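You operate a simulated robot arm through the tools that you are given. There is no shell and no other tool.

You are at the controls of a simulated robot arm. One attempt, no reset.

## Task
Play the source on the UP NEXT sign through both desk speakers.
Fine: white socket first, then the white fader to the white line; volume knob in the middle.

The check looks at the end state, three seconds after you hand in, the way a careful person would. Anything else that was tipped, shoved, dropped, spilled or broken makes it a failure.

## Robot
A 7-joint arm with a two-finger parallel gripper, fixed in place. Base frame: the origin is at the foot of the arm, x ahead of it, y to its left, z up; the work surface is at about z = 775. Readings come in mm, degrees, newtons and seconds.
Its first joint turns from -132.0 to 132.0 degrees. Payload 3.91 kg.
The tool frame sits at the grasp point between the pads (the TCP): z along the fingers, y along the line on which they close. The tips reach 30 mm beyond it. The gripper opens to 110 mm. The fingers are 20 mm wide and 10 mm thick; the gripper's body (48 by 112 mm) begins 55 mm behind the TCP.
Orientation is that of the tool frame in the base frame, as a unit quaternion [x, y, z, w]. With the fingers straight down and closing along the base's y, the tool's x points along the base's -x, its y along +y and its z along -z.

## Interface
- The arm moves only by the tool move_arm. Its argument "motion" is a list of rows, each a list of 3 entries, a list of its own where there are three numbers: the shift along the tool's x, y, z in cm, then the turn, a rotation vector about the tool's x, y, z in degrees, then the finger opening in cm, from 0 to 11. In form: [[[tx, ty, tz], [wx, wy, wz], gripper], ...]. A call has 1 to 20 rows; each row is the pose to reach, as a shift and turn from the pose commanded when the call began, along the tool's axes at that moment. Rows are played at 5 a second. More than 50 mm and 8.6 degrees between two rows, or a gripper value outside its range, and nothing of the call is played. A pose out of reach is approached as far as the arm can. The call stops where the force on the tool passes 40 N (or 10 N more than at its start, if that is more) or the arm is blocked; 0.2 s more then pass. The fingers move at their own pace (about 108 mm/s each) and stop on an object; they squeeze with about 31 N. The grip force told is the motor's: it shows also when the fingers shut on nothing. Time passes only in rows, and 0.2 s behind the last, so rows that repeat a pose let the fingers close. The reply holds the time, the measured pose of the TCP, the force on the tool along the base axes, the opening and the grip force, in the units named above and with some noise, with the torque about the TCP (base axes, N m) and any sound that the robot's microphone picked up.
- Cameras (640 x 400 px; columns grow to the right, rows downward): "scene" is fixed at [398, -502.4, 1331.3]; the picture's right is [0.93, -0.36, 0.00], its down [-0.17, -0.44, -0.88] and it looks along [0.32, 0.82, -0.47] (base axes); focal length 358 px, centre (320, 200). "wrist" rides on the gripper at [72, 17, -103] in the tool frame; the picture's right is [-0.23, 0.97, 0.00], its down [-0.76, -0.18, -0.62] and it looks along [-0.61, -0.14, 0.78] (tool axes); focal length 222 px, centre (320, 200).
- grab_frame(camera): a new picture of that camera. It takes no simulated time.
- pixel_to_xyz(camera, pixels): for up to 12 pixels [column, row] of the newest picture of that camera ("zoom" is the newest enlarged one), the place [x, y, z] in the base frame of the surface seen there, good to about 2 mm. It takes no simulated time.
- zoom(camera, box): a new picture of the part [left, top, right, bottom] of that camera's present view, enlarged. It takes no simulated time.
- finish_job(): hands the job in; it is judged then, once.

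Open the gripper and draw the arm clear of the work before you hand the job in, unless the task says otherwise.

The tools are called as a command line: name --argument value ..., lists and objects as JSON in quotes. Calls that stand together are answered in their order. move_arm: Moves the arm, as the interface text tells. Its arguments: {"type":"object","properties":{"motion":{"type":"array"}},"required":["motion"]} The other tools are called the same way: grab_frame (camera) takes a picture; pixel_to_xyz (camera, pixels) gives the place of the surface under pixels of a picture; zoom (camera, box) takes an enlarged picture of a part of a camera's view; finish_job () hands the job in.

At the start:

```text
time_s: 0.0
tcp_pos: [483.8, 414.2, 1077.3]
orientation: [0.0, 1.0, 0.0, 0.0]
force: [-0.7, -0.2, 0.9]
ft_torque: [0.0, -0.02, -0.01]
gripper_width: 110.0
grip_force: 0.1
```

scene: 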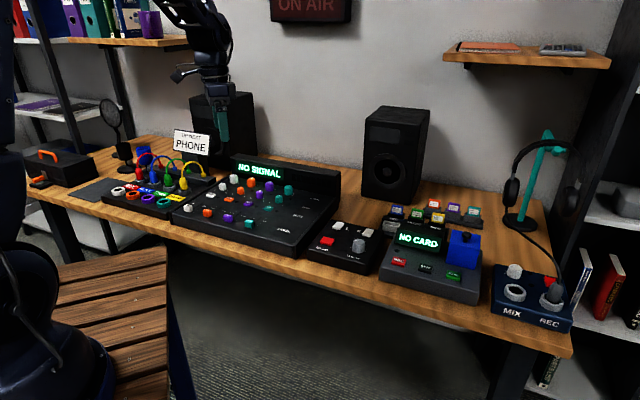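
wrist: 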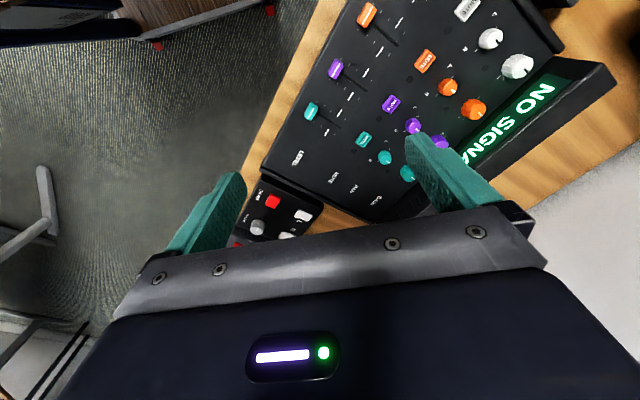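

The scene shows the UP NEXT sign reading PHONE near (192,143), a patch bay near (150,190), a mixer near (260,205), and a small speaker controller near (345,245). I'll zoom into each of these.

zoom --camera "scene" --box '[70, 120, 230, 220]'

zoom --camera "scene" --box '[170, 150, 350, 262]'

zoom --camera "scene" --box '[290, 195, 418, 275]'

zoom --camera "scene" --box '[370, 190, 594, 330]'

```text
4.00 times, centred on (150, 170) of scene
```

zoom: 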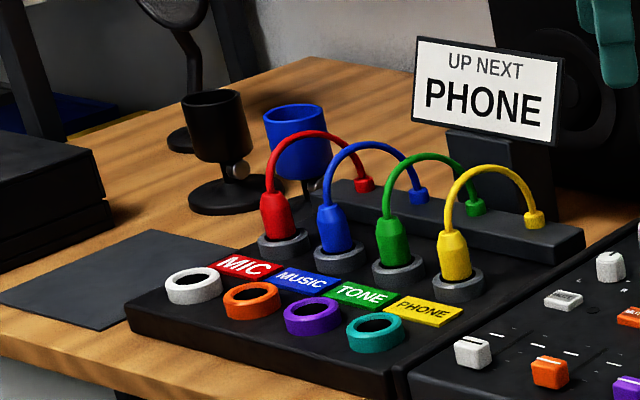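

```text
3.56 times, centred on (260, 206) of scene
```

zoom: 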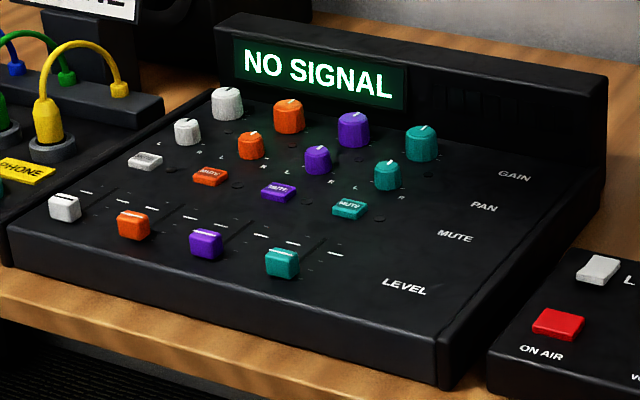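

```text
5.00 times, centred on (354, 235) of scene
```

zoom: 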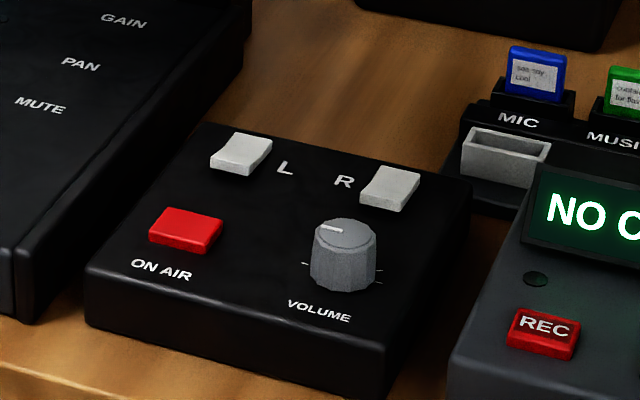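

```text
2.86 times, centred on (482, 260) of scene
```

zoom: 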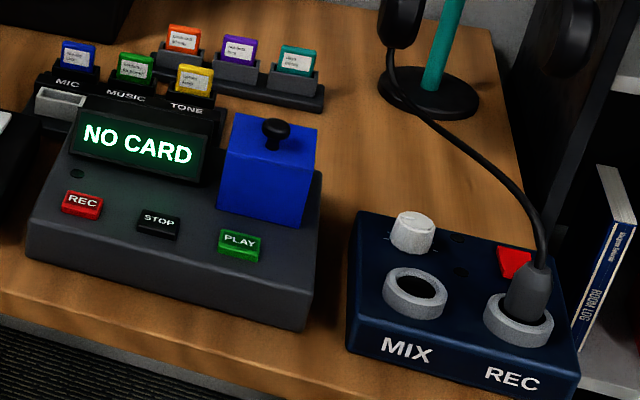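

The sign says PHONE (yellow plug at about (184,183)); the white socket is at about (118,192). I'll measure the places of sockets, plugs, faders, knobs and switches.

grab_frame --camera "scene"

pixel_to_xyz --camera "scene" --pixels '[[118, 191], [132, 195], [148, 199], [164, 203], [184, 183], [184, 190], [204, 175], [141, 176], [154, 181], [170, 186], [110, 198], [175, 205]]'

pixel_to_xyz --camera "scene" --pixels '[[188, 208], [194, 204], [207, 213], [211, 195], [222, 187], [234, 179], [338, 226], [369, 232], [327, 241], [359, 242], [340, 260], [358, 252]]'

```text
taken
```

scene: 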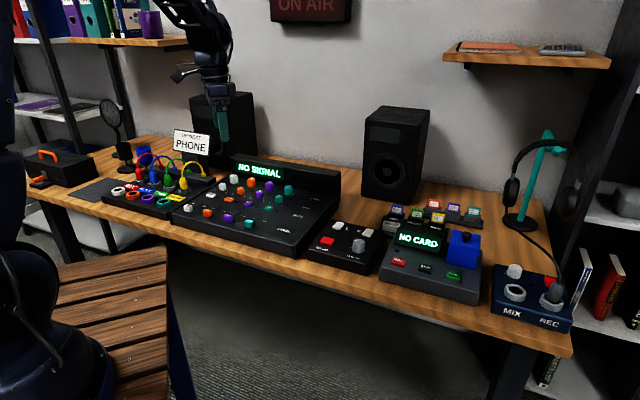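

```text
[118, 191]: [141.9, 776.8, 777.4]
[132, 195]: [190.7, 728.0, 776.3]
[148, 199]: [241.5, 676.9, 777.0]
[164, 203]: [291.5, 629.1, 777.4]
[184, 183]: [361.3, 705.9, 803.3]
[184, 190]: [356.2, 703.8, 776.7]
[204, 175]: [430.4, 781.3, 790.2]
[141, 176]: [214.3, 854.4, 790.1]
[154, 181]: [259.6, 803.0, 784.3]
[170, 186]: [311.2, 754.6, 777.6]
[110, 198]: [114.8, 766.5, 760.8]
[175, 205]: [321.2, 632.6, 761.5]
```

```text
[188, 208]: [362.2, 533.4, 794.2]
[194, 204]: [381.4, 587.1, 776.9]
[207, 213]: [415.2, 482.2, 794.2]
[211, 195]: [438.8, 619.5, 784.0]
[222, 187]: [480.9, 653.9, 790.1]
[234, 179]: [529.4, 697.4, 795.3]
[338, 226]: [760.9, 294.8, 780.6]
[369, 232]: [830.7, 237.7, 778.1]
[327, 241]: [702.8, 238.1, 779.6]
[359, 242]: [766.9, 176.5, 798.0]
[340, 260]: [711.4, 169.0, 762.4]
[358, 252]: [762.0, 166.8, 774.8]
```

The desk runs diagonally, with its right direction along about (0.71,-0.71) in base axes. I'll swing the arm at height toward the patch bay and turn the tool 45° so the wrist camera views it squarely.

move_arm --motion '[[[3.3, 2.3, 0.3], [0, 0, -5.6], 11], [[6.6, 4.6, 0.6], [0, 0, -11.2], 11], [[9.9, 6.9, 0.9], [0, 0, -16.8], 11], [[13.2, 9.2, 1.2], [0, 0, -22.4], 11], [[16.6, 11.5, 1.5], [0, 0, -28], 11], [[19.9, 13.8, 1.8], [0, 0, -33.6], 11], [[23.2, 16.1, 2.1], [0, 0, -39.2], 11], [[26.6, 18.4, 2.7], [0, 0, -45], 11], [[26.6, 18.4, 2.7], [0, 0, -45], 11]]'

grab_frame --camera "wrist"

grab_frame --camera "scene"

```text
time_s: 2.0
tcp_pos: [216.9, 597.8, 1051.6]
orientation: [-0.384, 0.924, 0.001, 0.0]
force: [-0.9, -0.7, -0.7]
ft_torque: [-0.01, 0.0, 0.03]
gripper_width: 110.2
grip_force: 0.1
```

```text
taken
```

wrist: 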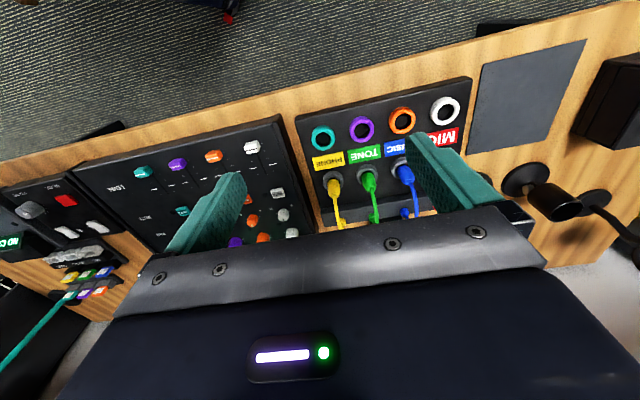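

```text
taken
```

scene: 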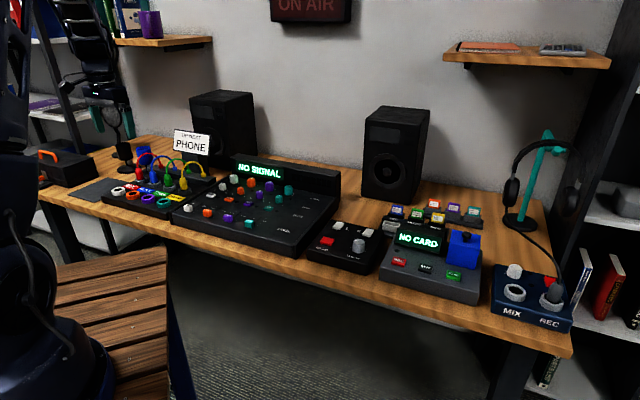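

The wrist picture is upside-down relative to the operator's view: white socket at (445,111), yellow plug at (335,190). I'll zoom in and measure them.

zoom --camera "wrist" --box '[290, 70, 482, 230]'

pixel_to_xyz --camera "wrist" --pixels '[[445, 111], [445, 98], [431, 113], [459, 111], [445, 124], [402, 120], [362, 130], [322, 139], [333, 181], [335, 192], [341, 226], [336, 187]]'

```text
2.50 times, centred on (386, 150) of wrist
```

zoom: 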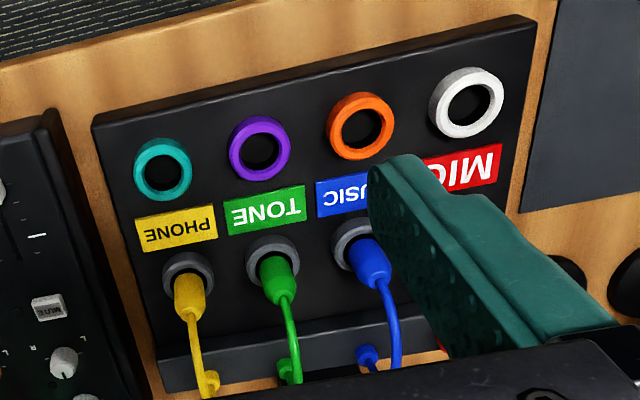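

```text
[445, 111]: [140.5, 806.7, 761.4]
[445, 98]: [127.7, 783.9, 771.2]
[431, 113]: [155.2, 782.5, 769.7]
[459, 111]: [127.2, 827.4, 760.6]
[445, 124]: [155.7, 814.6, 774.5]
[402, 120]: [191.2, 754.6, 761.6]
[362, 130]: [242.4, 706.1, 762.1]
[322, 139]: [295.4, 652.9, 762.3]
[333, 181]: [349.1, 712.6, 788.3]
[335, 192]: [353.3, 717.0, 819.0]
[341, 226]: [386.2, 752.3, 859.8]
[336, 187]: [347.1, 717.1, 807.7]
```

The plug leans up from about (350,714) with its cable arcing to about z 860. Before moving in, I'll check the heights of the sign, cable peaks and rail in the scene picture.

pixel_to_xyz --camera "scene" --pixels '[[192, 143], [176, 130], [209, 134], [174, 150], [207, 156], [196, 163], [190, 161], [183, 170], [184, 178], [187, 181], [181, 181], [184, 186]]'

zoom --camera "scene" --box '[150, 145, 230, 195]'

```text
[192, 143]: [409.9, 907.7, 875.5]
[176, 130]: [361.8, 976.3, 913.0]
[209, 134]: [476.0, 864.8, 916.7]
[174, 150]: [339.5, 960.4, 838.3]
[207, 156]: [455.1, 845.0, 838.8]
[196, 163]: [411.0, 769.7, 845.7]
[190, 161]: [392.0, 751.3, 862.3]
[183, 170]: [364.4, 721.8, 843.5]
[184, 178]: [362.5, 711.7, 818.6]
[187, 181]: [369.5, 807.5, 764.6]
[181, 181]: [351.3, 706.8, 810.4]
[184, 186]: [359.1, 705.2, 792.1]
```

```text
8.00 times, centred on (190, 170) of scene
```

zoom: 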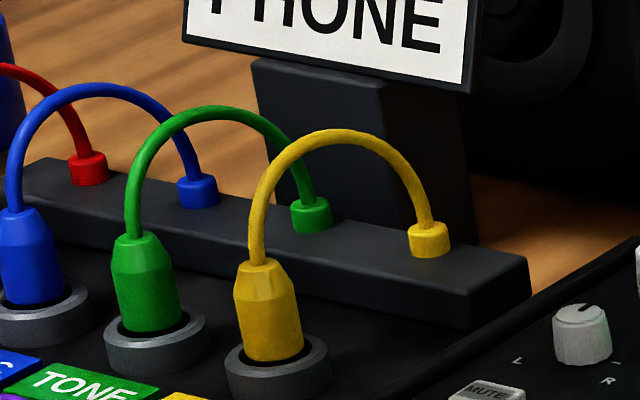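

The cable peak is at about z 865 and the sign stands 180 mm behind, so a vertical approach is clear. I'll move the TCP to hover over the yellow plug at about (357,716), z 935, and look again.

move_arm --motion '[[[-3.6, -0.3, 2.3], [0, 0, 0], 11], [[-7.2, -0.6, 4.7], [0, 0, 0], 11], [[-10.8, -0.9, 7.0], [0, 0, 0], 11], [[-14.4, -1.3, 9.4], [0, 0, 0], 11], [[-18.0, -1.6, 11.7], [0, 0, 0], 11], [[-18.0, -1.6, 11.7], [0, 0, 0], 7]]'

grab_frame --camera "wrist"

grab_frame --camera "scene"

```text
time_s: 3.4
tcp_pos: [355.2, 716.0, 935.7]
orientation: [-0.383, 0.924, 0.0, 0.001]
force: [0.1, -0.3, 0.0]
ft_torque: [0.01, 0.01, -0.01]
gripper_width: 69.8
grip_force: 0.1
```

```text
taken
```

wrist: 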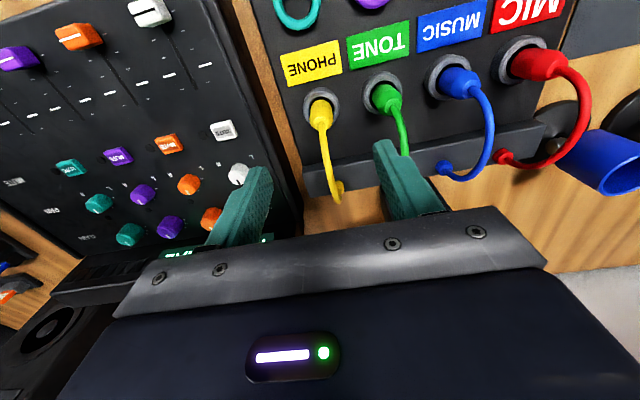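

```text
taken
```

scene: 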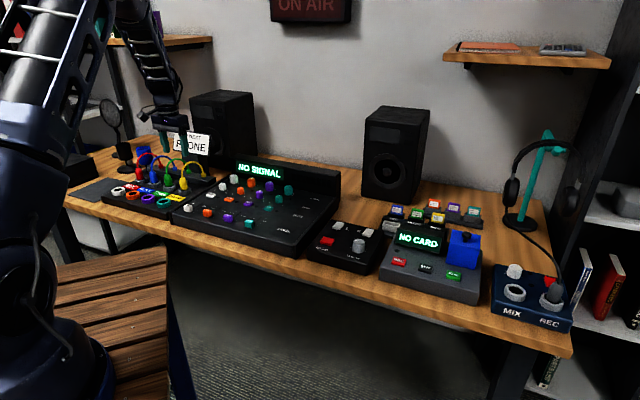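

The yellow plug now sits at about (320,112) in the wrist view with its socket ring around (322,105). I'll zoom and measure its boot and the ring.

zoom --camera "wrist" --box '[270, 70, 398, 150]'

pixel_to_xyz --camera "zoom" --pixels '[[262, 200], [225, 200], [300, 200], [262, 240], [262, 160], [215, 130], [262, 90], [340, 120], [190, 160], [345, 160]]'

```text
5.00 times, centred on (334, 110) of wrist
```

zoom: 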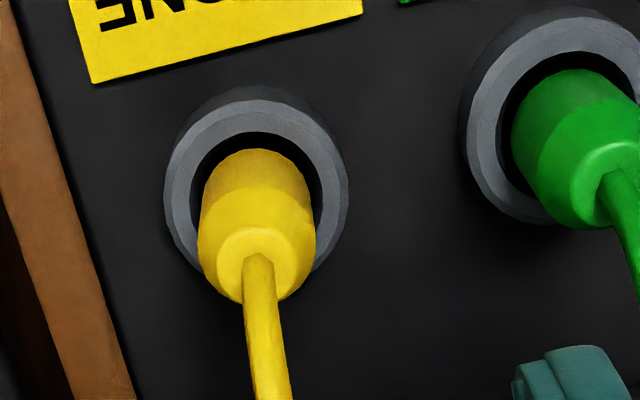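

```text
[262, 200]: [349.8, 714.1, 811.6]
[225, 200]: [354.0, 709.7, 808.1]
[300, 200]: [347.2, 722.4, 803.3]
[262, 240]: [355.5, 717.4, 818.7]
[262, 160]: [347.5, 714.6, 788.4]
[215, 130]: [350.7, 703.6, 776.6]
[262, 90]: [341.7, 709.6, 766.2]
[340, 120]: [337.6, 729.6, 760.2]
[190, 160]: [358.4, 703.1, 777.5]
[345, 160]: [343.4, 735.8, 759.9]
```

Boot centre is about (360,720), diameter about 24 mm, top about z 822, socket ring top z 777. I'll centre over it, narrow the gripper to 50 mm, and descend to just above the boot to check alignment.

move_arm --motion '[[[-0.62, -0.06, 0], [0, 0, 0], 5], [[-0.62, -0.06, 3.0], [0, 0, 0], 5], [[-0.62, -0.06, 6.0], [0, 0, 0], 5], [[-0.62, -0.06, 7.5], [0, 0, 0], 5], [[-0.62, -0.06, 7.5], [0, 0, 0], 5]]'

grab_frame --camera "wrist"

zoom --camera "scene" --box '[110, 100, 270, 200]'

```text
time_s: 4.6
tcp_pos: [359.6, 719.3, 859.3]
orientation: [-0.383, 0.924, 0.0, 0.0]
force: [0.3, 0.4, -0.4]
ft_torque: [-0.02, 0.0, 0.03]
gripper_width: 50.2
grip_force: 0.1
```

```text
taken
```

wrist: 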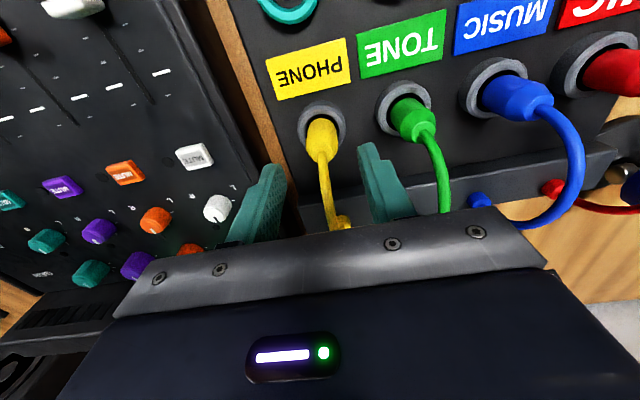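

```text
4.00 times, centred on (190, 150) of scene
```

zoom: 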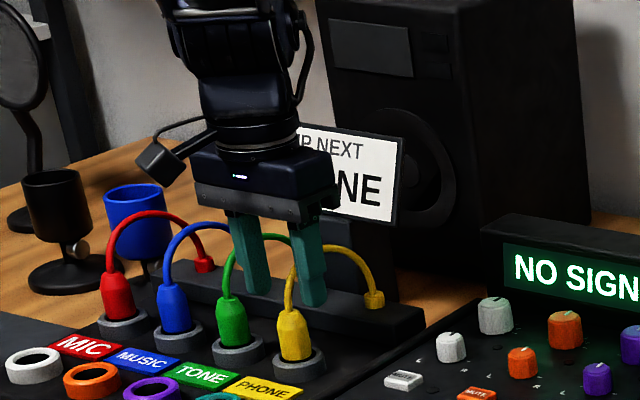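

Fingers straddle the plug line in both views. I'll zoom the wrist view around (320,150) to check the fore-aft alignment before lowering.

zoom --camera "wrist" --box '[240, 90, 400, 190]'

pixel_to_xyz --camera "zoom" --pixels '[[322, 165], [322, 200], [322, 230], [322, 265], [345, 300], [290, 190], [355, 190], [360, 80], [322, 130]]'

```text
4.00 times, centred on (320, 140) of wrist
```

zoom: 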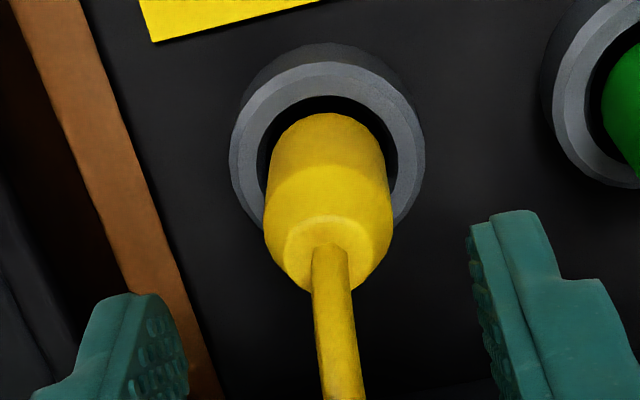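

```text
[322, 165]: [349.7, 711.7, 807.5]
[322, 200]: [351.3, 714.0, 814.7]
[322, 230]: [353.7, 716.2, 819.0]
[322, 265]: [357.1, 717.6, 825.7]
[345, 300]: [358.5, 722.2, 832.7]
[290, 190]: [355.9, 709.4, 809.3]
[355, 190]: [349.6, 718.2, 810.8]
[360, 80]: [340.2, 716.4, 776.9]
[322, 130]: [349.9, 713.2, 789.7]
```

The boot top centre is at about (358,719,825), right under the TCP. I'll lower to TCP z 812 (tips about 5 mm above the socket ring) and close.

move_arm --motion '[[[0, 0, 1.6], [0, 0, 0], 5], [[0, 0, 3.2], [0, 0, 0], 5], [[0, 0, 4.7], [0, 0, 0], 5], [[0, 0, 4.7], [0, 0, 0], 5], [[0, 0, 4.7], [0, 0, 0], 0], [[0, 0, 4.7], [0, 0, 0], 0], [[0, 0, 4.7], [0, 0, 0], 0]]'

grab_frame --camera "wrist"

zoom --camera "scene" --box '[110, 100, 270, 200]'

```text
time_s: 6.2
tcp_pos: [359.8, 717.6, 812.4]
orientation: [-0.382, 0.924, 0.0, 0.001]
force: [0.1, 0.3, -1.1]
ft_torque: [0.02, 0.0, 0.02]
gripper_width: 23.8
grip_force: 30.9
```

```text
taken
```

wrist: 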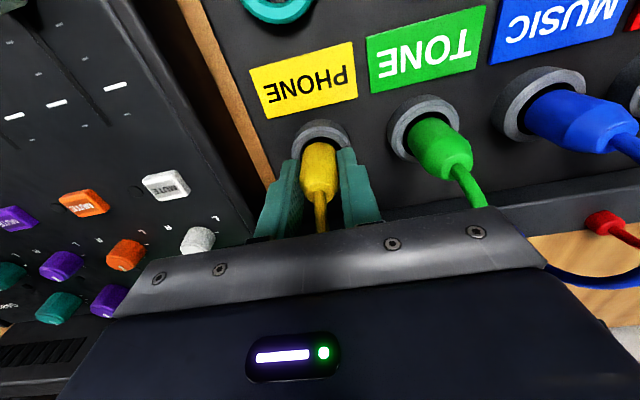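

```text
4.00 times, centred on (190, 150) of scene
```

zoom: 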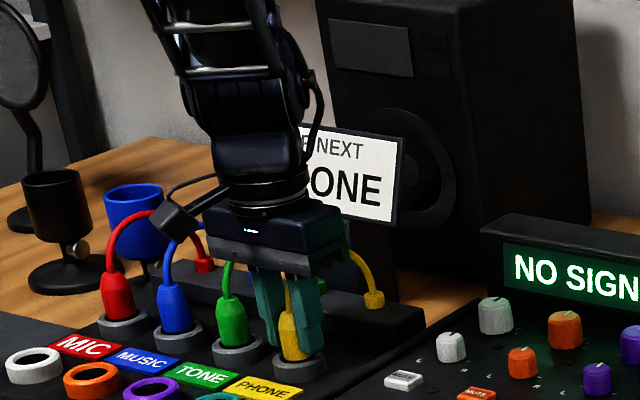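

The plug is held (23.8 mm, 31 N). I'll pull it straight up.

move_arm --motion '[[[0, 0, -1.0], [0, 0, 0], 0], [[0, 0, -2.0], [0, 0, 0], 0], [[0, 0, -3.0], [0, 0, 0], 0], [[0, 0, -4.5], [0, 0, 0], 0], [[0, 0, -6.0], [0, 0, 0], 0], [[0, 0, -7.5], [0, 0, 0], 0], [[0, 0, -7.5], [0, 0, 0], 0]]'

grab_frame --camera "wrist"

zoom --camera "scene" --box '[110, 100, 270, 200]'

```text
time_s: 7.8
tcp_pos: [359.8, 717.4, 887.6]
orientation: [-0.383, 0.924, 0.0, 0.0]
force: [0.5, -0.2, -0.4]
ft_torque: [0.02, 0.01, -0.03]
gripper_width: 23.7
grip_force: 31.2
```

```text
taken
```

wrist: 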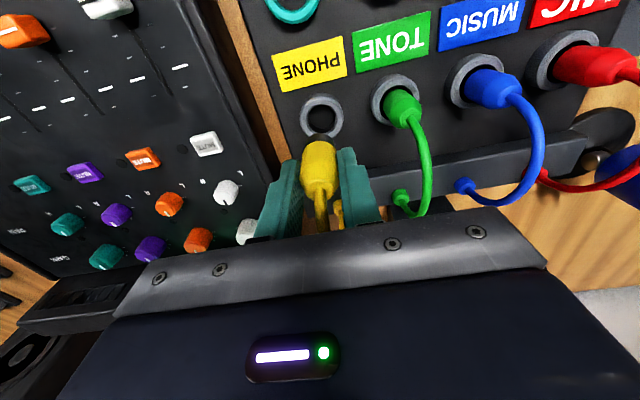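

```text
4.00 times, centred on (190, 150) of scene
```

zoom: 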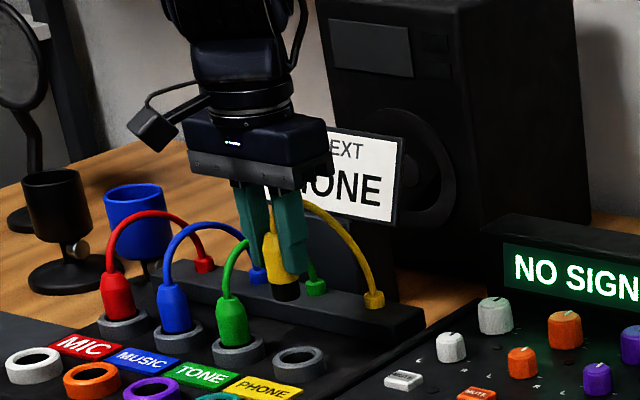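

The plug is out with its black tip below the boot, and its old socket at (322,115) is empty. I'll bring it forward over the front row, then left to above the white socket, keeping height.

move_arm --motion '[[[3.2, 0, -1.0], [0, 0, 0], 0], [[6.4, 0, -2.0], [0, 0, 0], 0], [[9.6, 0, -2.0], [0, 0, 0], 0], [[9.6, 4.2, -2.0], [0, 0, 0], 0], [[9.6, 8.4, -2.0], [0, 0, 0], 0], [[9.6, 12.6, -2.0], [0, 0, 0], 0], [[9.6, 16.8, -2.0], [0, 0, 0], 0], [[9.6, 21.0, -2.0], [0, 0, 0], 0], [[9.6, 21.0, -2.0], [0, 0, 0], 0]]'

grab_frame --camera "wrist"

zoom --camera "scene" --box '[70, 100, 230, 200]'

```text
time_s: 9.8
tcp_pos: [143.4, 798.8, 907.0]
orientation: [-0.383, 0.924, 0.0, 0.0]
force: [-0.1, 0.0, -1.2]
ft_torque: [-0.01, 0.06, 0.01]
gripper_width: 23.4
grip_force: 31.4
```

```text
taken
```

wrist: 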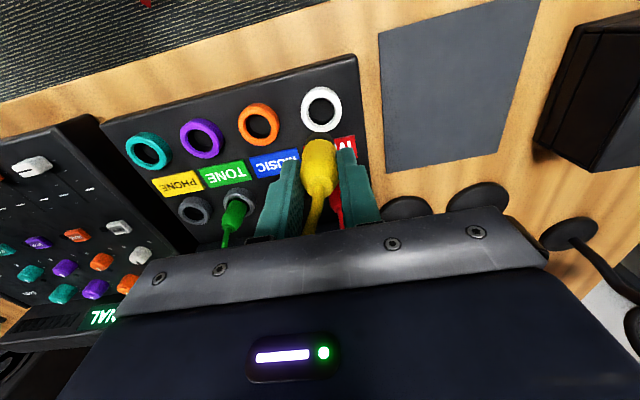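

```text
4.00 times, centred on (150, 150) of scene
```

zoom: 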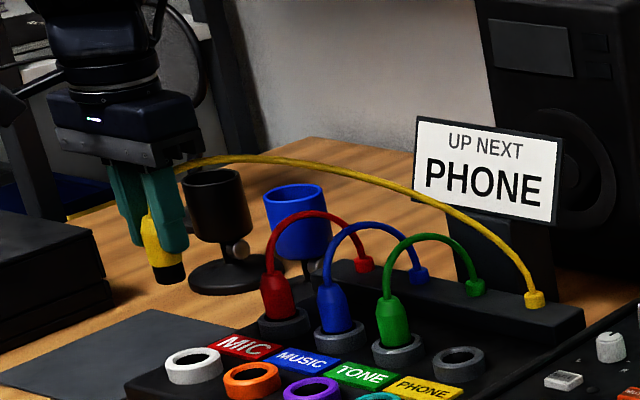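

The cable follows freely. The white socket is at about (321,110) in the wrist view; I'll zoom in and measure its rim for precise centring.

zoom --camera "wrist" --box '[281, 75, 377, 135]'

pixel_to_xyz --camera "zoom" --pixels '[[148, 230], [392, 210], [265, 95], [275, 355], [180, 140], [360, 140], [180, 320], [370, 310], [270, 220], [270, 180], [270, 290]]'

```text
6.67 times, centred on (329, 105) of wrist
```

zoom: 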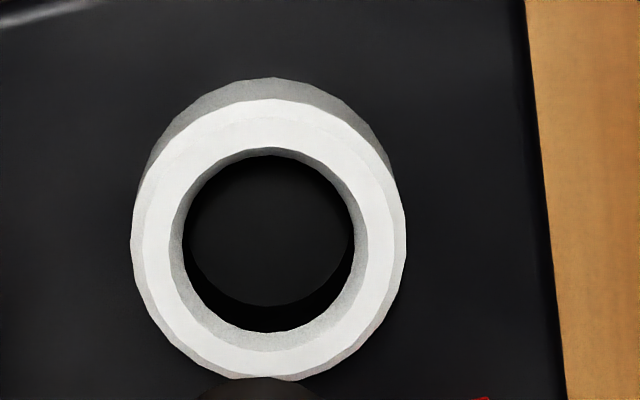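

```text
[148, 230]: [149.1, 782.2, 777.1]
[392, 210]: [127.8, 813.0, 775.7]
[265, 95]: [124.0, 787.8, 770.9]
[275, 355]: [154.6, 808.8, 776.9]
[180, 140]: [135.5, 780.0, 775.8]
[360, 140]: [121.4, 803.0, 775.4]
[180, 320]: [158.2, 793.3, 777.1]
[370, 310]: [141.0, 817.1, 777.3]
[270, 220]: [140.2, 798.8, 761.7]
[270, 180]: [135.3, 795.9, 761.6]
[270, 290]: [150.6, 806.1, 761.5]
```

White socket centre comes out at about (139,798). To find the plug's offset in the grip, I'll measure the empty yellow socket's centre at wrist (193,210) too.

zoom --camera "wrist" --box '[153, 180, 249, 240]'

zoom --camera "scene" --box '[80, 130, 160, 180]'

```text
6.67 times, centred on (201, 210) of wrist
```

zoom: 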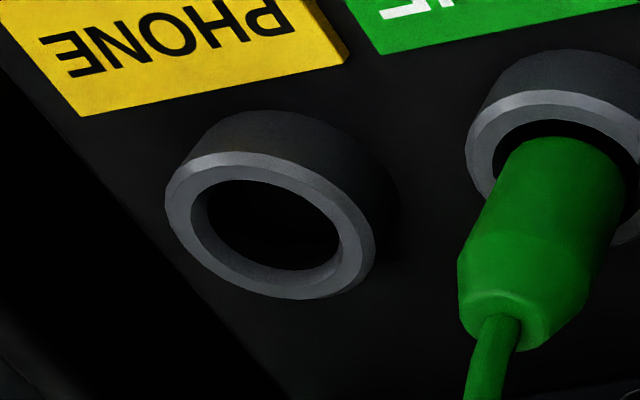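

```text
8.00 times, centred on (120, 155) of scene
```

zoom: 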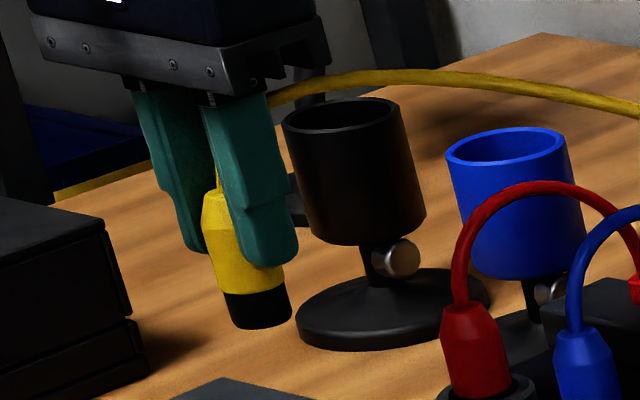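

pixel_to_xyz --camera "wrist" --pixels '[[179.7, 210], [206.9, 216.5], [190.3, 204.8], [196.2, 222.8], [184, 217], [203, 209.5], [184, 206]]'

pixel_to_xyz --camera "scene" --pixels '[[109.5, 168], [112.5, 168.5], [115, 167.5], [112.5, 169.5], [110, 162], [108, 155]]'

```text
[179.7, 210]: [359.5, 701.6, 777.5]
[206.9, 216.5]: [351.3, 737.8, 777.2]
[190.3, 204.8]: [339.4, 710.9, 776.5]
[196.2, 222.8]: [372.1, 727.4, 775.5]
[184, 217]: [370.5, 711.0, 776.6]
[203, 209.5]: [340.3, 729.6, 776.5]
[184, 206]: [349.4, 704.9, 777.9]
```

```text
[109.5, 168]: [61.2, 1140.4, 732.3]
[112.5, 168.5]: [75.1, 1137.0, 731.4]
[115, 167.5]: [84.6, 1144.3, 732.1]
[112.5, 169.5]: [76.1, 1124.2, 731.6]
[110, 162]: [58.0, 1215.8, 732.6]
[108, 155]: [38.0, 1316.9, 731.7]
```

The last scene frame was stale, so I'll take a fresh one and measure the held plug's tip around (112,168).

grab_frame --camera "scene"

zoom --camera "scene" --box '[92, 140, 132, 175]'

pixel_to_xyz --camera "scene" --pixels '[[109.5, 168], [112.5, 168.5], [115, 167.5], [112.5, 169.5], [110, 162], [111, 165], [108, 164], [114, 164], [103, 158], [115, 160], [107, 155]]'

```text
taken
```

scene: 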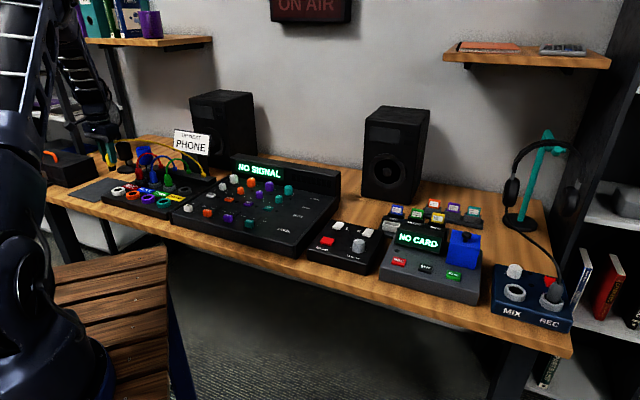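

```text
11.43 times, centred on (112, 158) of scene
```

zoom: 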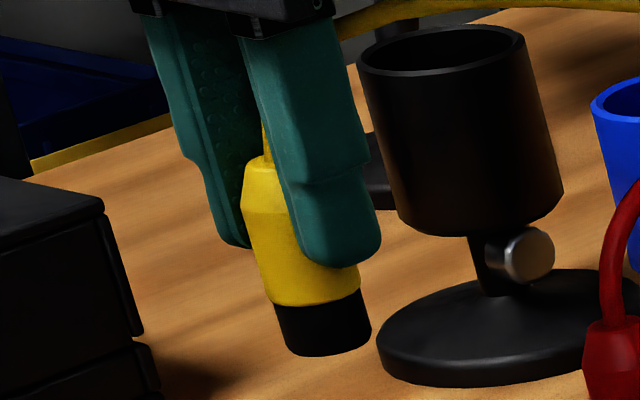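

```text
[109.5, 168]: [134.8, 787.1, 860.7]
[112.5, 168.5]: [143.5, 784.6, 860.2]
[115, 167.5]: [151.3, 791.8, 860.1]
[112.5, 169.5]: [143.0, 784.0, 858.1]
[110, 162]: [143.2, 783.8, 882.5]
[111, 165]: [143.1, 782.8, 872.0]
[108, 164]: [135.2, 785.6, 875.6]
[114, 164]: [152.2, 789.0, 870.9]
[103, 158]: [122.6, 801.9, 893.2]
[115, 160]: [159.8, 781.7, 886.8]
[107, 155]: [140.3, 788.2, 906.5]
```

Image-based alignment is the most reliable: after the lift (TCP z 887.6) the empty yellow ring appeared at about (322,116), so the white ring should appear there at the same height. I'll drop 20 mm and compare.

move_arm --motion '[[[0, 0, 1.0], [0, 0, 0], 0], [[0, 0, 1.95], [0, 0, 0], 0], [[0, 0, 1.95], [0, 0, 0], 0]]'

grab_frame --camera "wrist"

zoom --camera "wrist" --box '[272, 80, 368, 140]'

zoom --camera "scene" --box '[70, 130, 166, 210]'

```text
time_s: 10.6
tcp_pos: [142.5, 799.0, 887.9]
orientation: [-0.383, 0.924, 0.0, -0.001]
force: [0.7, 0.5, -0.7]
ft_torque: [0.04, -0.01, 0.01]
gripper_width: 23.4
grip_force: 31.3
```

```text
taken
```

wrist: 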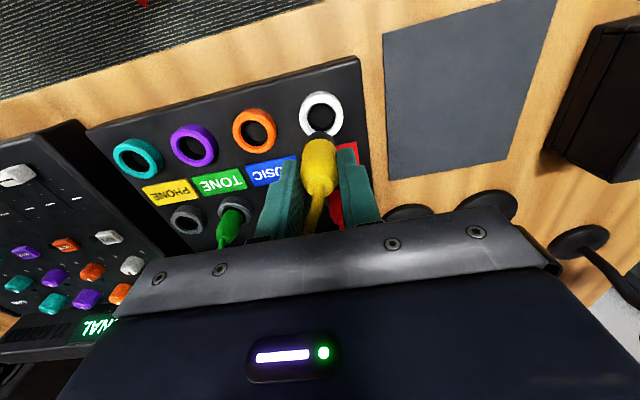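

```text
6.67 times, centred on (320, 110) of wrist
```

zoom: 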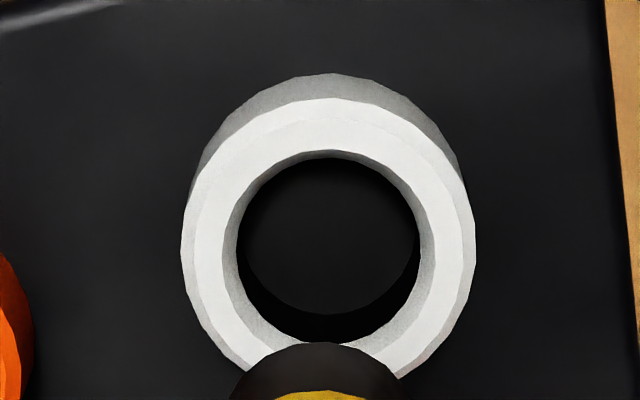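

```text
5.00 times, centred on (118, 170) of scene
```

zoom: 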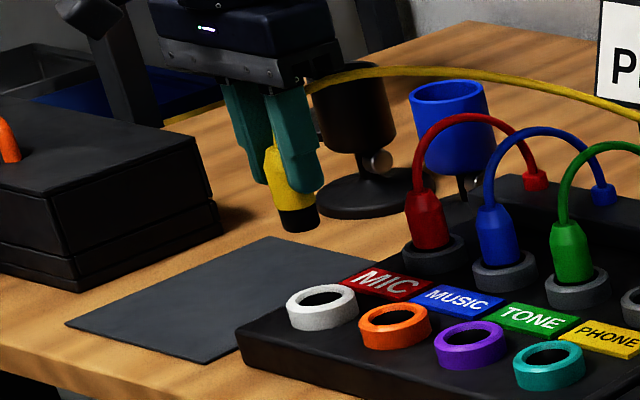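

The white ring sits at (321.3,116.9), matching the yellow ring's place; the plug axis is about 1.4 mm to one side, so I'll correct by +1.4 mm along tool y and descend to just above the socket for a check.

move_arm --motion '[[[0, 0.14, 1.0], [0, 0, 0], 0], [[0, 0.14, 2.5], [0, 0, 0], 0], [[0, 0.14, 4.0], [0, 0, 0], 0], [[0, 0.14, 5.2], [0, 0, 0], 0], [[0, 0.14, 5.2], [0, 0, 0], 0]]'

zoom --camera "wrist" --box '[260, 80, 388, 180]'

zoom --camera "scene" --box '[80, 150, 160, 210]'

```text
time_s: 11.8
tcp_pos: [142.1, 799.5, 836.4]
orientation: [-0.382, 0.924, 0.0, -0.001]
force: [-0.1, 0.2, 0.6]
ft_torque: [0.01, 0.01, 0.0]
gripper_width: 23.7
grip_force: 30.9
```

```text
4.00 times, centred on (324, 130) of wrist
```

zoom: 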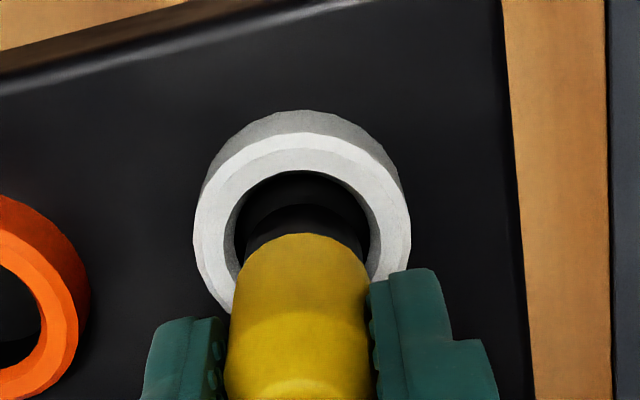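

```text
6.67 times, centred on (120, 180) of scene
```

zoom: 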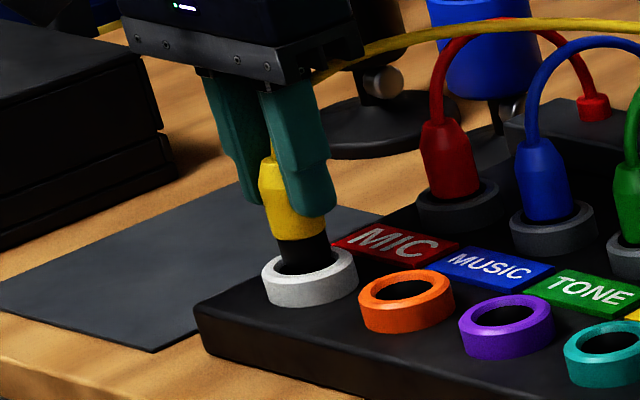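

Both views show the tip lined up just above the white ring. I'll lower slowly to the seated depth (TCP z about 812).

move_arm --motion '[[[0, 0, 0.5], [0, 0, 0], 0], [[0, 0, 1.0], [0, 0, 0], 0], [[0, 0, 1.4], [0, 0, 0], 0], [[0, 0, 1.8], [0, 0, 0], 0], [[0, 0, 2.15], [0, 0, 0], 0], [[0, 0, 2.4], [0, 0, 0], 0], [[0, 0, 2.4], [0, 0, 0], 0]]'

zoom --camera "wrist" --box '[260, 80, 388, 180]'

zoom --camera "scene" --box '[80, 150, 160, 210]'

```text
time_s: 13.3
tcp_pos: [143.7, 802.6, 816.7]
orientation: [-0.382, 0.924, 0.002, 0.001]
force: [0.6, 0.4, 9.4]
ft_torque: [0.01, -0.1, 0.03]
gripper_width: 23.3
grip_force: 30.9
stopped in row 7: the force on the tool passed its limit at 43 N (the readings are from after the stop); the commanded pose is now the measured one
```

```text
4.00 times, centred on (324, 130) of wrist
```

zoom: 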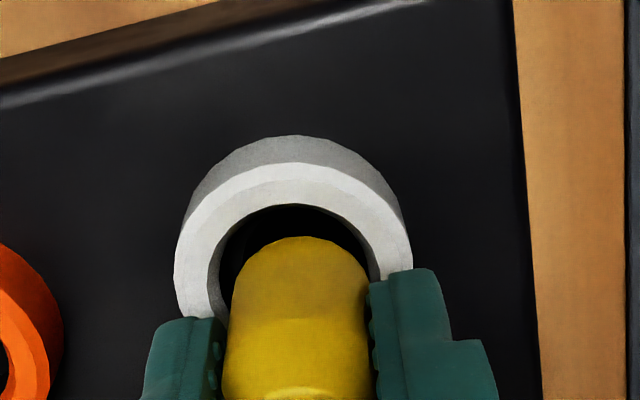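

```text
6.67 times, centred on (120, 180) of scene
```

zoom: 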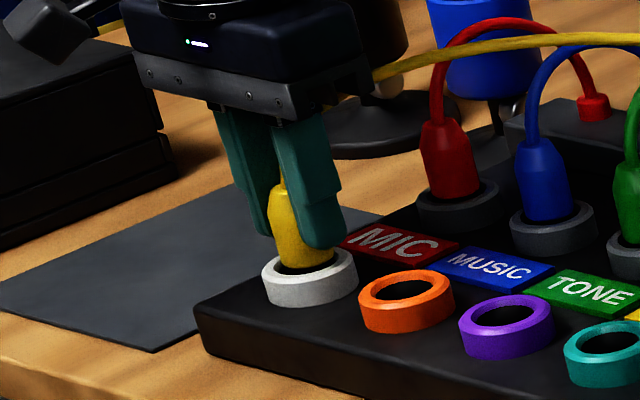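

The force limit tripped at z 816.7 with the plug down in the ring, about 4 mm above the expected seat, and the tool shifted about 3 mm. I'll look at the wider views before deciding whether it is seated.

grab_frame --camera "wrist"

grab_frame --camera "scene"

zoom --camera "scene" --box '[100, 165, 140, 205]'

```text
taken
```

wrist: 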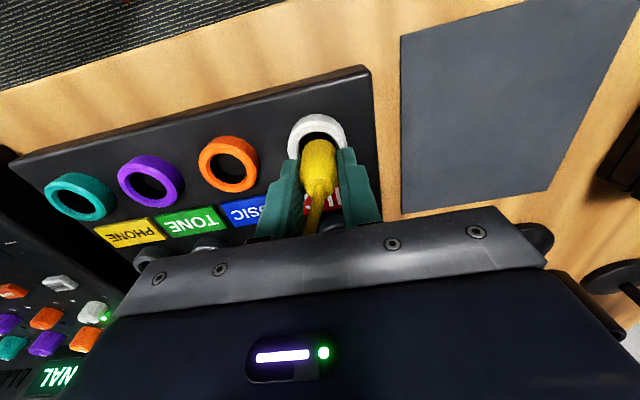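

```text
taken
```

scene: 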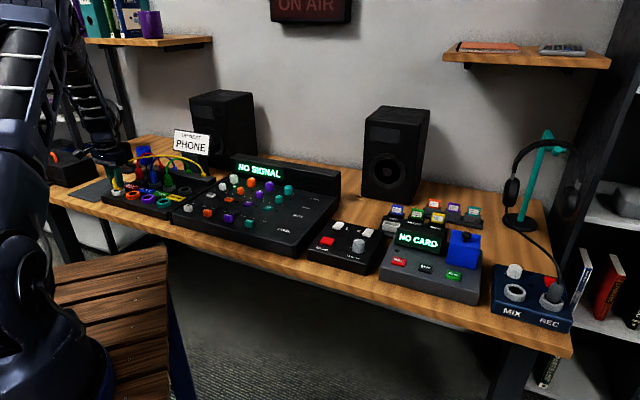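

```text
10.00 times, centred on (120, 185) of scene
```

zoom: 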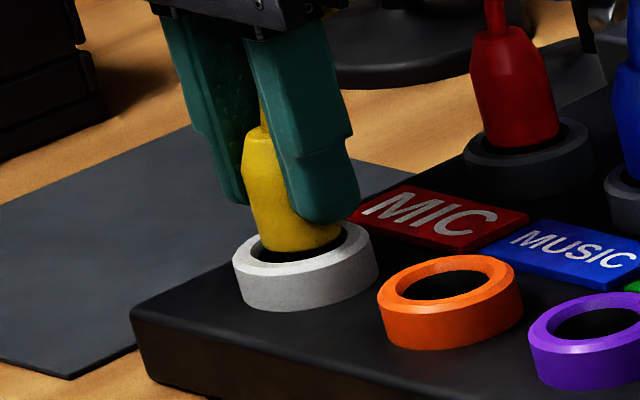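

A green lamp now glows by the white channel's knobs in the wrist view at (107,317). I'll zoom on the mixer to confirm the signal.

zoom --camera "scene" --box '[170, 150, 350, 262]'

zoom --camera "wrist" --box '[0, 230, 160, 400]'

```text
3.56 times, centred on (260, 206) of scene
```

zoom: 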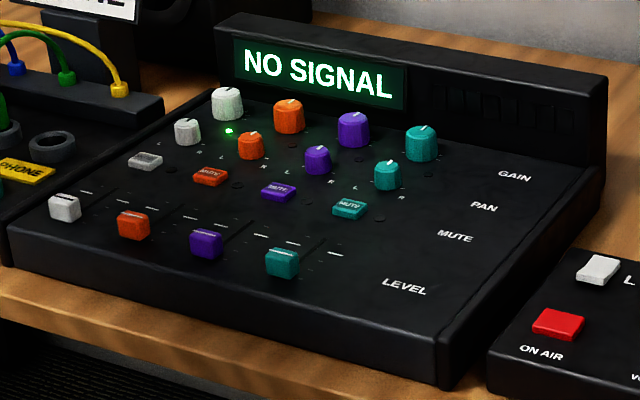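

```text
2.35 times, centred on (80, 315) of wrist
```

zoom: 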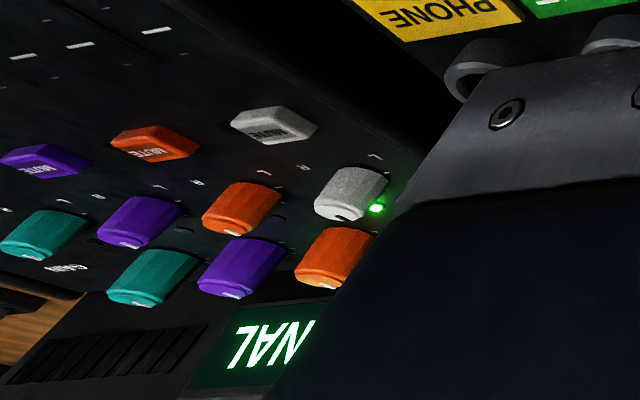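

The white channel's signal lamp is lit, so the plug is recognised. I'll measure the boot's top and compare it with the seated red plug to judge its depth.

zoom --camera "wrist" --box '[270, 100, 382, 220]'

pixel_to_xyz --camera "wrist" --pixels '[[318, 145], [318, 155], [318, 165], [318, 172], [318, 178], [317, 184], [316, 192], [315, 205]]'

pixel_to_xyz --camera "scene" --pixels '[[115, 178], [116, 181], [117, 184], [117, 187], [118, 189], [118, 190], [118, 192], [141, 168], [140, 172], [140, 176], [141, 178], [118, 196]]'

```text
3.33 times, centred on (326, 160) of wrist
```

zoom: 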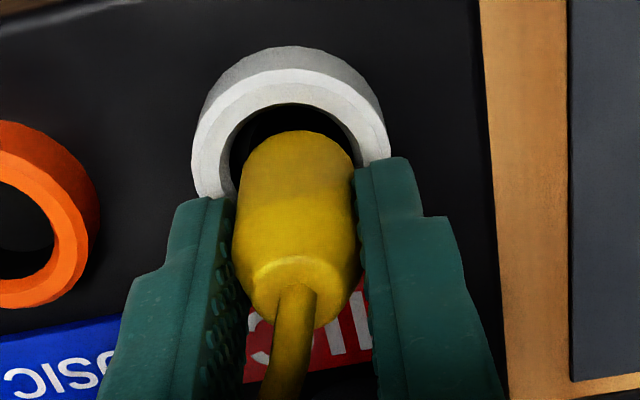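

```text
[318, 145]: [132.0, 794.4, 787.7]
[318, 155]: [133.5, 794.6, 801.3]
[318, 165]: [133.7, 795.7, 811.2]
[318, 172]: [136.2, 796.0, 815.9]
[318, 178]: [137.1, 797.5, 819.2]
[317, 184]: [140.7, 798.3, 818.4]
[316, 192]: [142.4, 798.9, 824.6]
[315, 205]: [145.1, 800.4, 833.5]
```

```text
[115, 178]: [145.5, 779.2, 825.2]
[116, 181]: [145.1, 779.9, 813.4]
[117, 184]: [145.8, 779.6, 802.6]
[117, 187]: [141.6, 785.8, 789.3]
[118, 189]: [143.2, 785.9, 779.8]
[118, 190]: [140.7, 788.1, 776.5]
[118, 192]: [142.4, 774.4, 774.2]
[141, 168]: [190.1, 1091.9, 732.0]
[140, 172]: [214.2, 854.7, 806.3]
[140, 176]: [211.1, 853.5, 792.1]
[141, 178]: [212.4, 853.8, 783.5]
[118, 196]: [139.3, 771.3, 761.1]
```

The boot top is at about z 819, the same height as when it was seated originally, so the plug is home (it slid slightly in the grip). I'll open the fingers gently and check again.

move_arm --motion '[[[0, 0, 0], [0, 0, 0], 2.6], [[0, 0, 0], [0, 0, 0], 3.2], [[0, 0, 0], [0, 0, 0], 4.0], [[0, 0, 0], [0, 0, 0], 5.0], [[0, 0, 0], [0, 0, 0], 5.0]]'

grab_frame --camera "wrist"

zoom --camera "scene" --box '[80, 150, 160, 210]'

zoom --camera "scene" --box '[170, 150, 350, 262]'

```text
time_s: 14.5
tcp_pos: [142.5, 800.4, 816.2]
orientation: [-0.383, 0.924, 0.002, 0.001]
force: [-0.5, 0.4, 0.5]
ft_torque: [-0.01, -0.02, 0.01]
gripper_width: 50.1
grip_force: 0.1
```

```text
taken
```

wrist: 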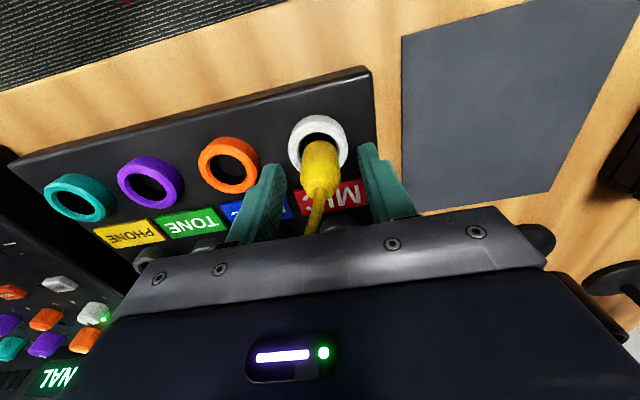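

```text
6.67 times, centred on (120, 180) of scene
```

zoom: 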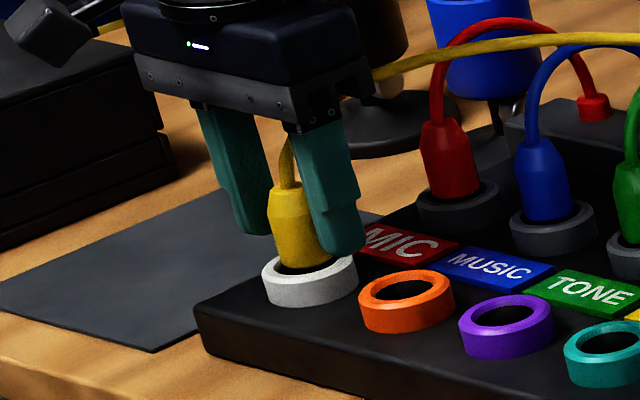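

```text
3.56 times, centred on (260, 206) of scene
```

zoom: 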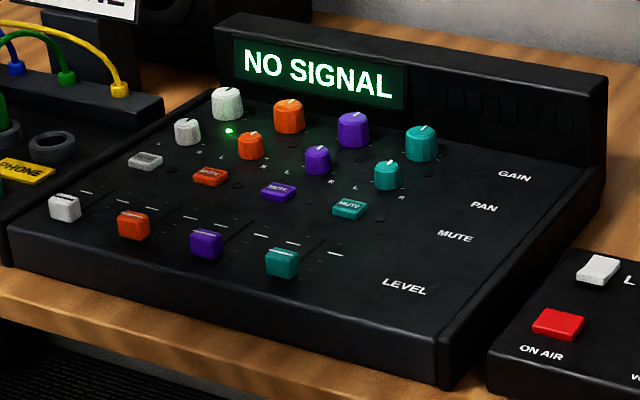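

The plug stands in the white socket with the signal lamp still lit. I'll retract straight up.

move_arm --motion '[[[0, 0, -1.5], [0, 0, 0], 5], [[0, 0, -3.0], [0, 0, 0], 5], [[0, 0, -5.0], [0, 0, 0], 5], [[0, 0, -8.0], [0, 0, 0], 5], [[0, 0, -12.0], [0, 0, 0], 5], [[0, 0, -16.0], [0, 0, 0], 5], [[0, 0, -19.0], [0, 0, 0], 5], [[0, 0, -19.0], [0, 0, 0], 5]]'

grab_frame --camera "scene"

grab_frame --camera "wrist"

zoom --camera "scene" --box '[70, 120, 230, 220]'

```text
time_s: 16.3
tcp_pos: [142.6, 802.6, 1006.4]
orientation: [-0.383, 0.924, 0.002, 0.001]
force: [-0.2, -0.6, -0.7]
ft_torque: [0.02, -0.01, 0.03]
gripper_width: 49.9
grip_force: 0.1
```

```text
taken
```

scene: 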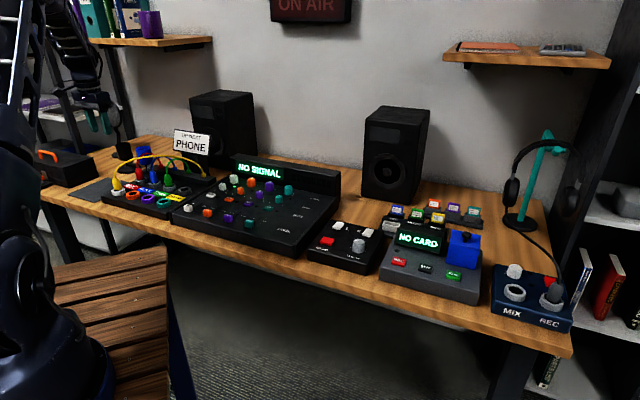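

```text
taken
```

wrist: 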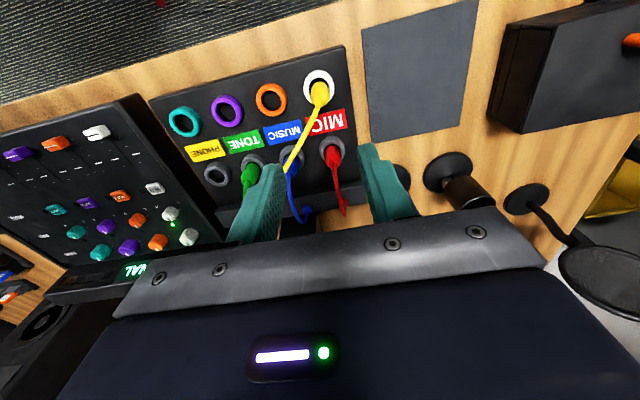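

```text
4.00 times, centred on (150, 170) of scene
```

zoom: 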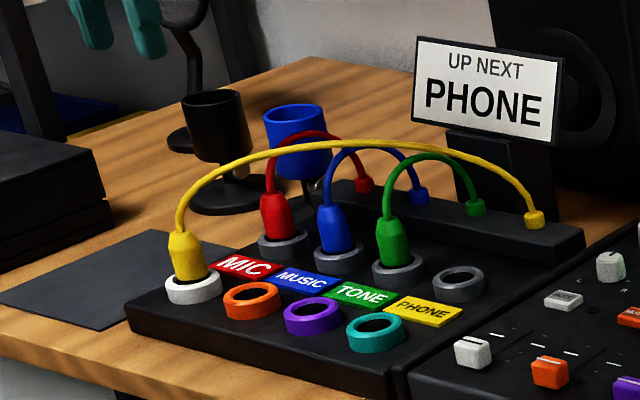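

The yellow plug now stands in the white socket (182,255 in the zoom) with nothing else moved. Next I'll move over to view the mixer's white channel closely.

move_arm --motion '[[[1.7, -4.0, 0], [0, 0, 0], 5], [[3.4, -8.0, 0], [0, 0, 0], 6], [[5.2, -12.0, 0], [0, 0, 0], 8], [[6.9, -16.0, 0], [0, 0, 0], 10], [[8.7, -20.0, 0], [0, 0, 0], 11], [[10.4, -24.0, 0], [0, 0, 0], 11], [[12.1, -28.0, 0], [0, 0, 0], 11], [[13.9, -31.8, 0], [0, 0, 0], 11], [[13.9, -31.8, 0], [0, 0, 0], 11]]'

grab_frame --camera "wrist"

zoom --camera "wrist" --box '[240, 60, 480, 220]'

```text
time_s: 18.3
tcp_pos: [268.3, 477.7, 1003.6]
orientation: [-0.384, 0.923, 0.001, 0.001]
force: [0.0, 0.2, 0.4]
ft_torque: [-0.01, -0.02, -0.01]
gripper_width: 110.0
grip_force: 0.0
```

```text
taken
```

wrist: 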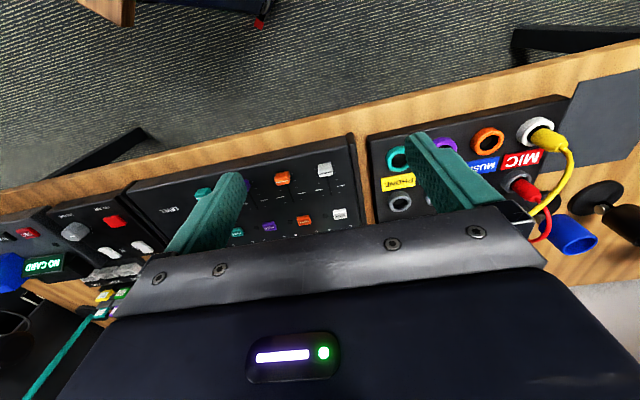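

```text
2.50 times, centred on (360, 140) of wrist
```

zoom: 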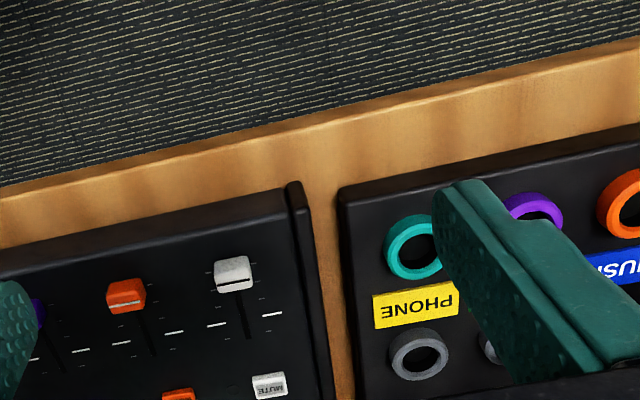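

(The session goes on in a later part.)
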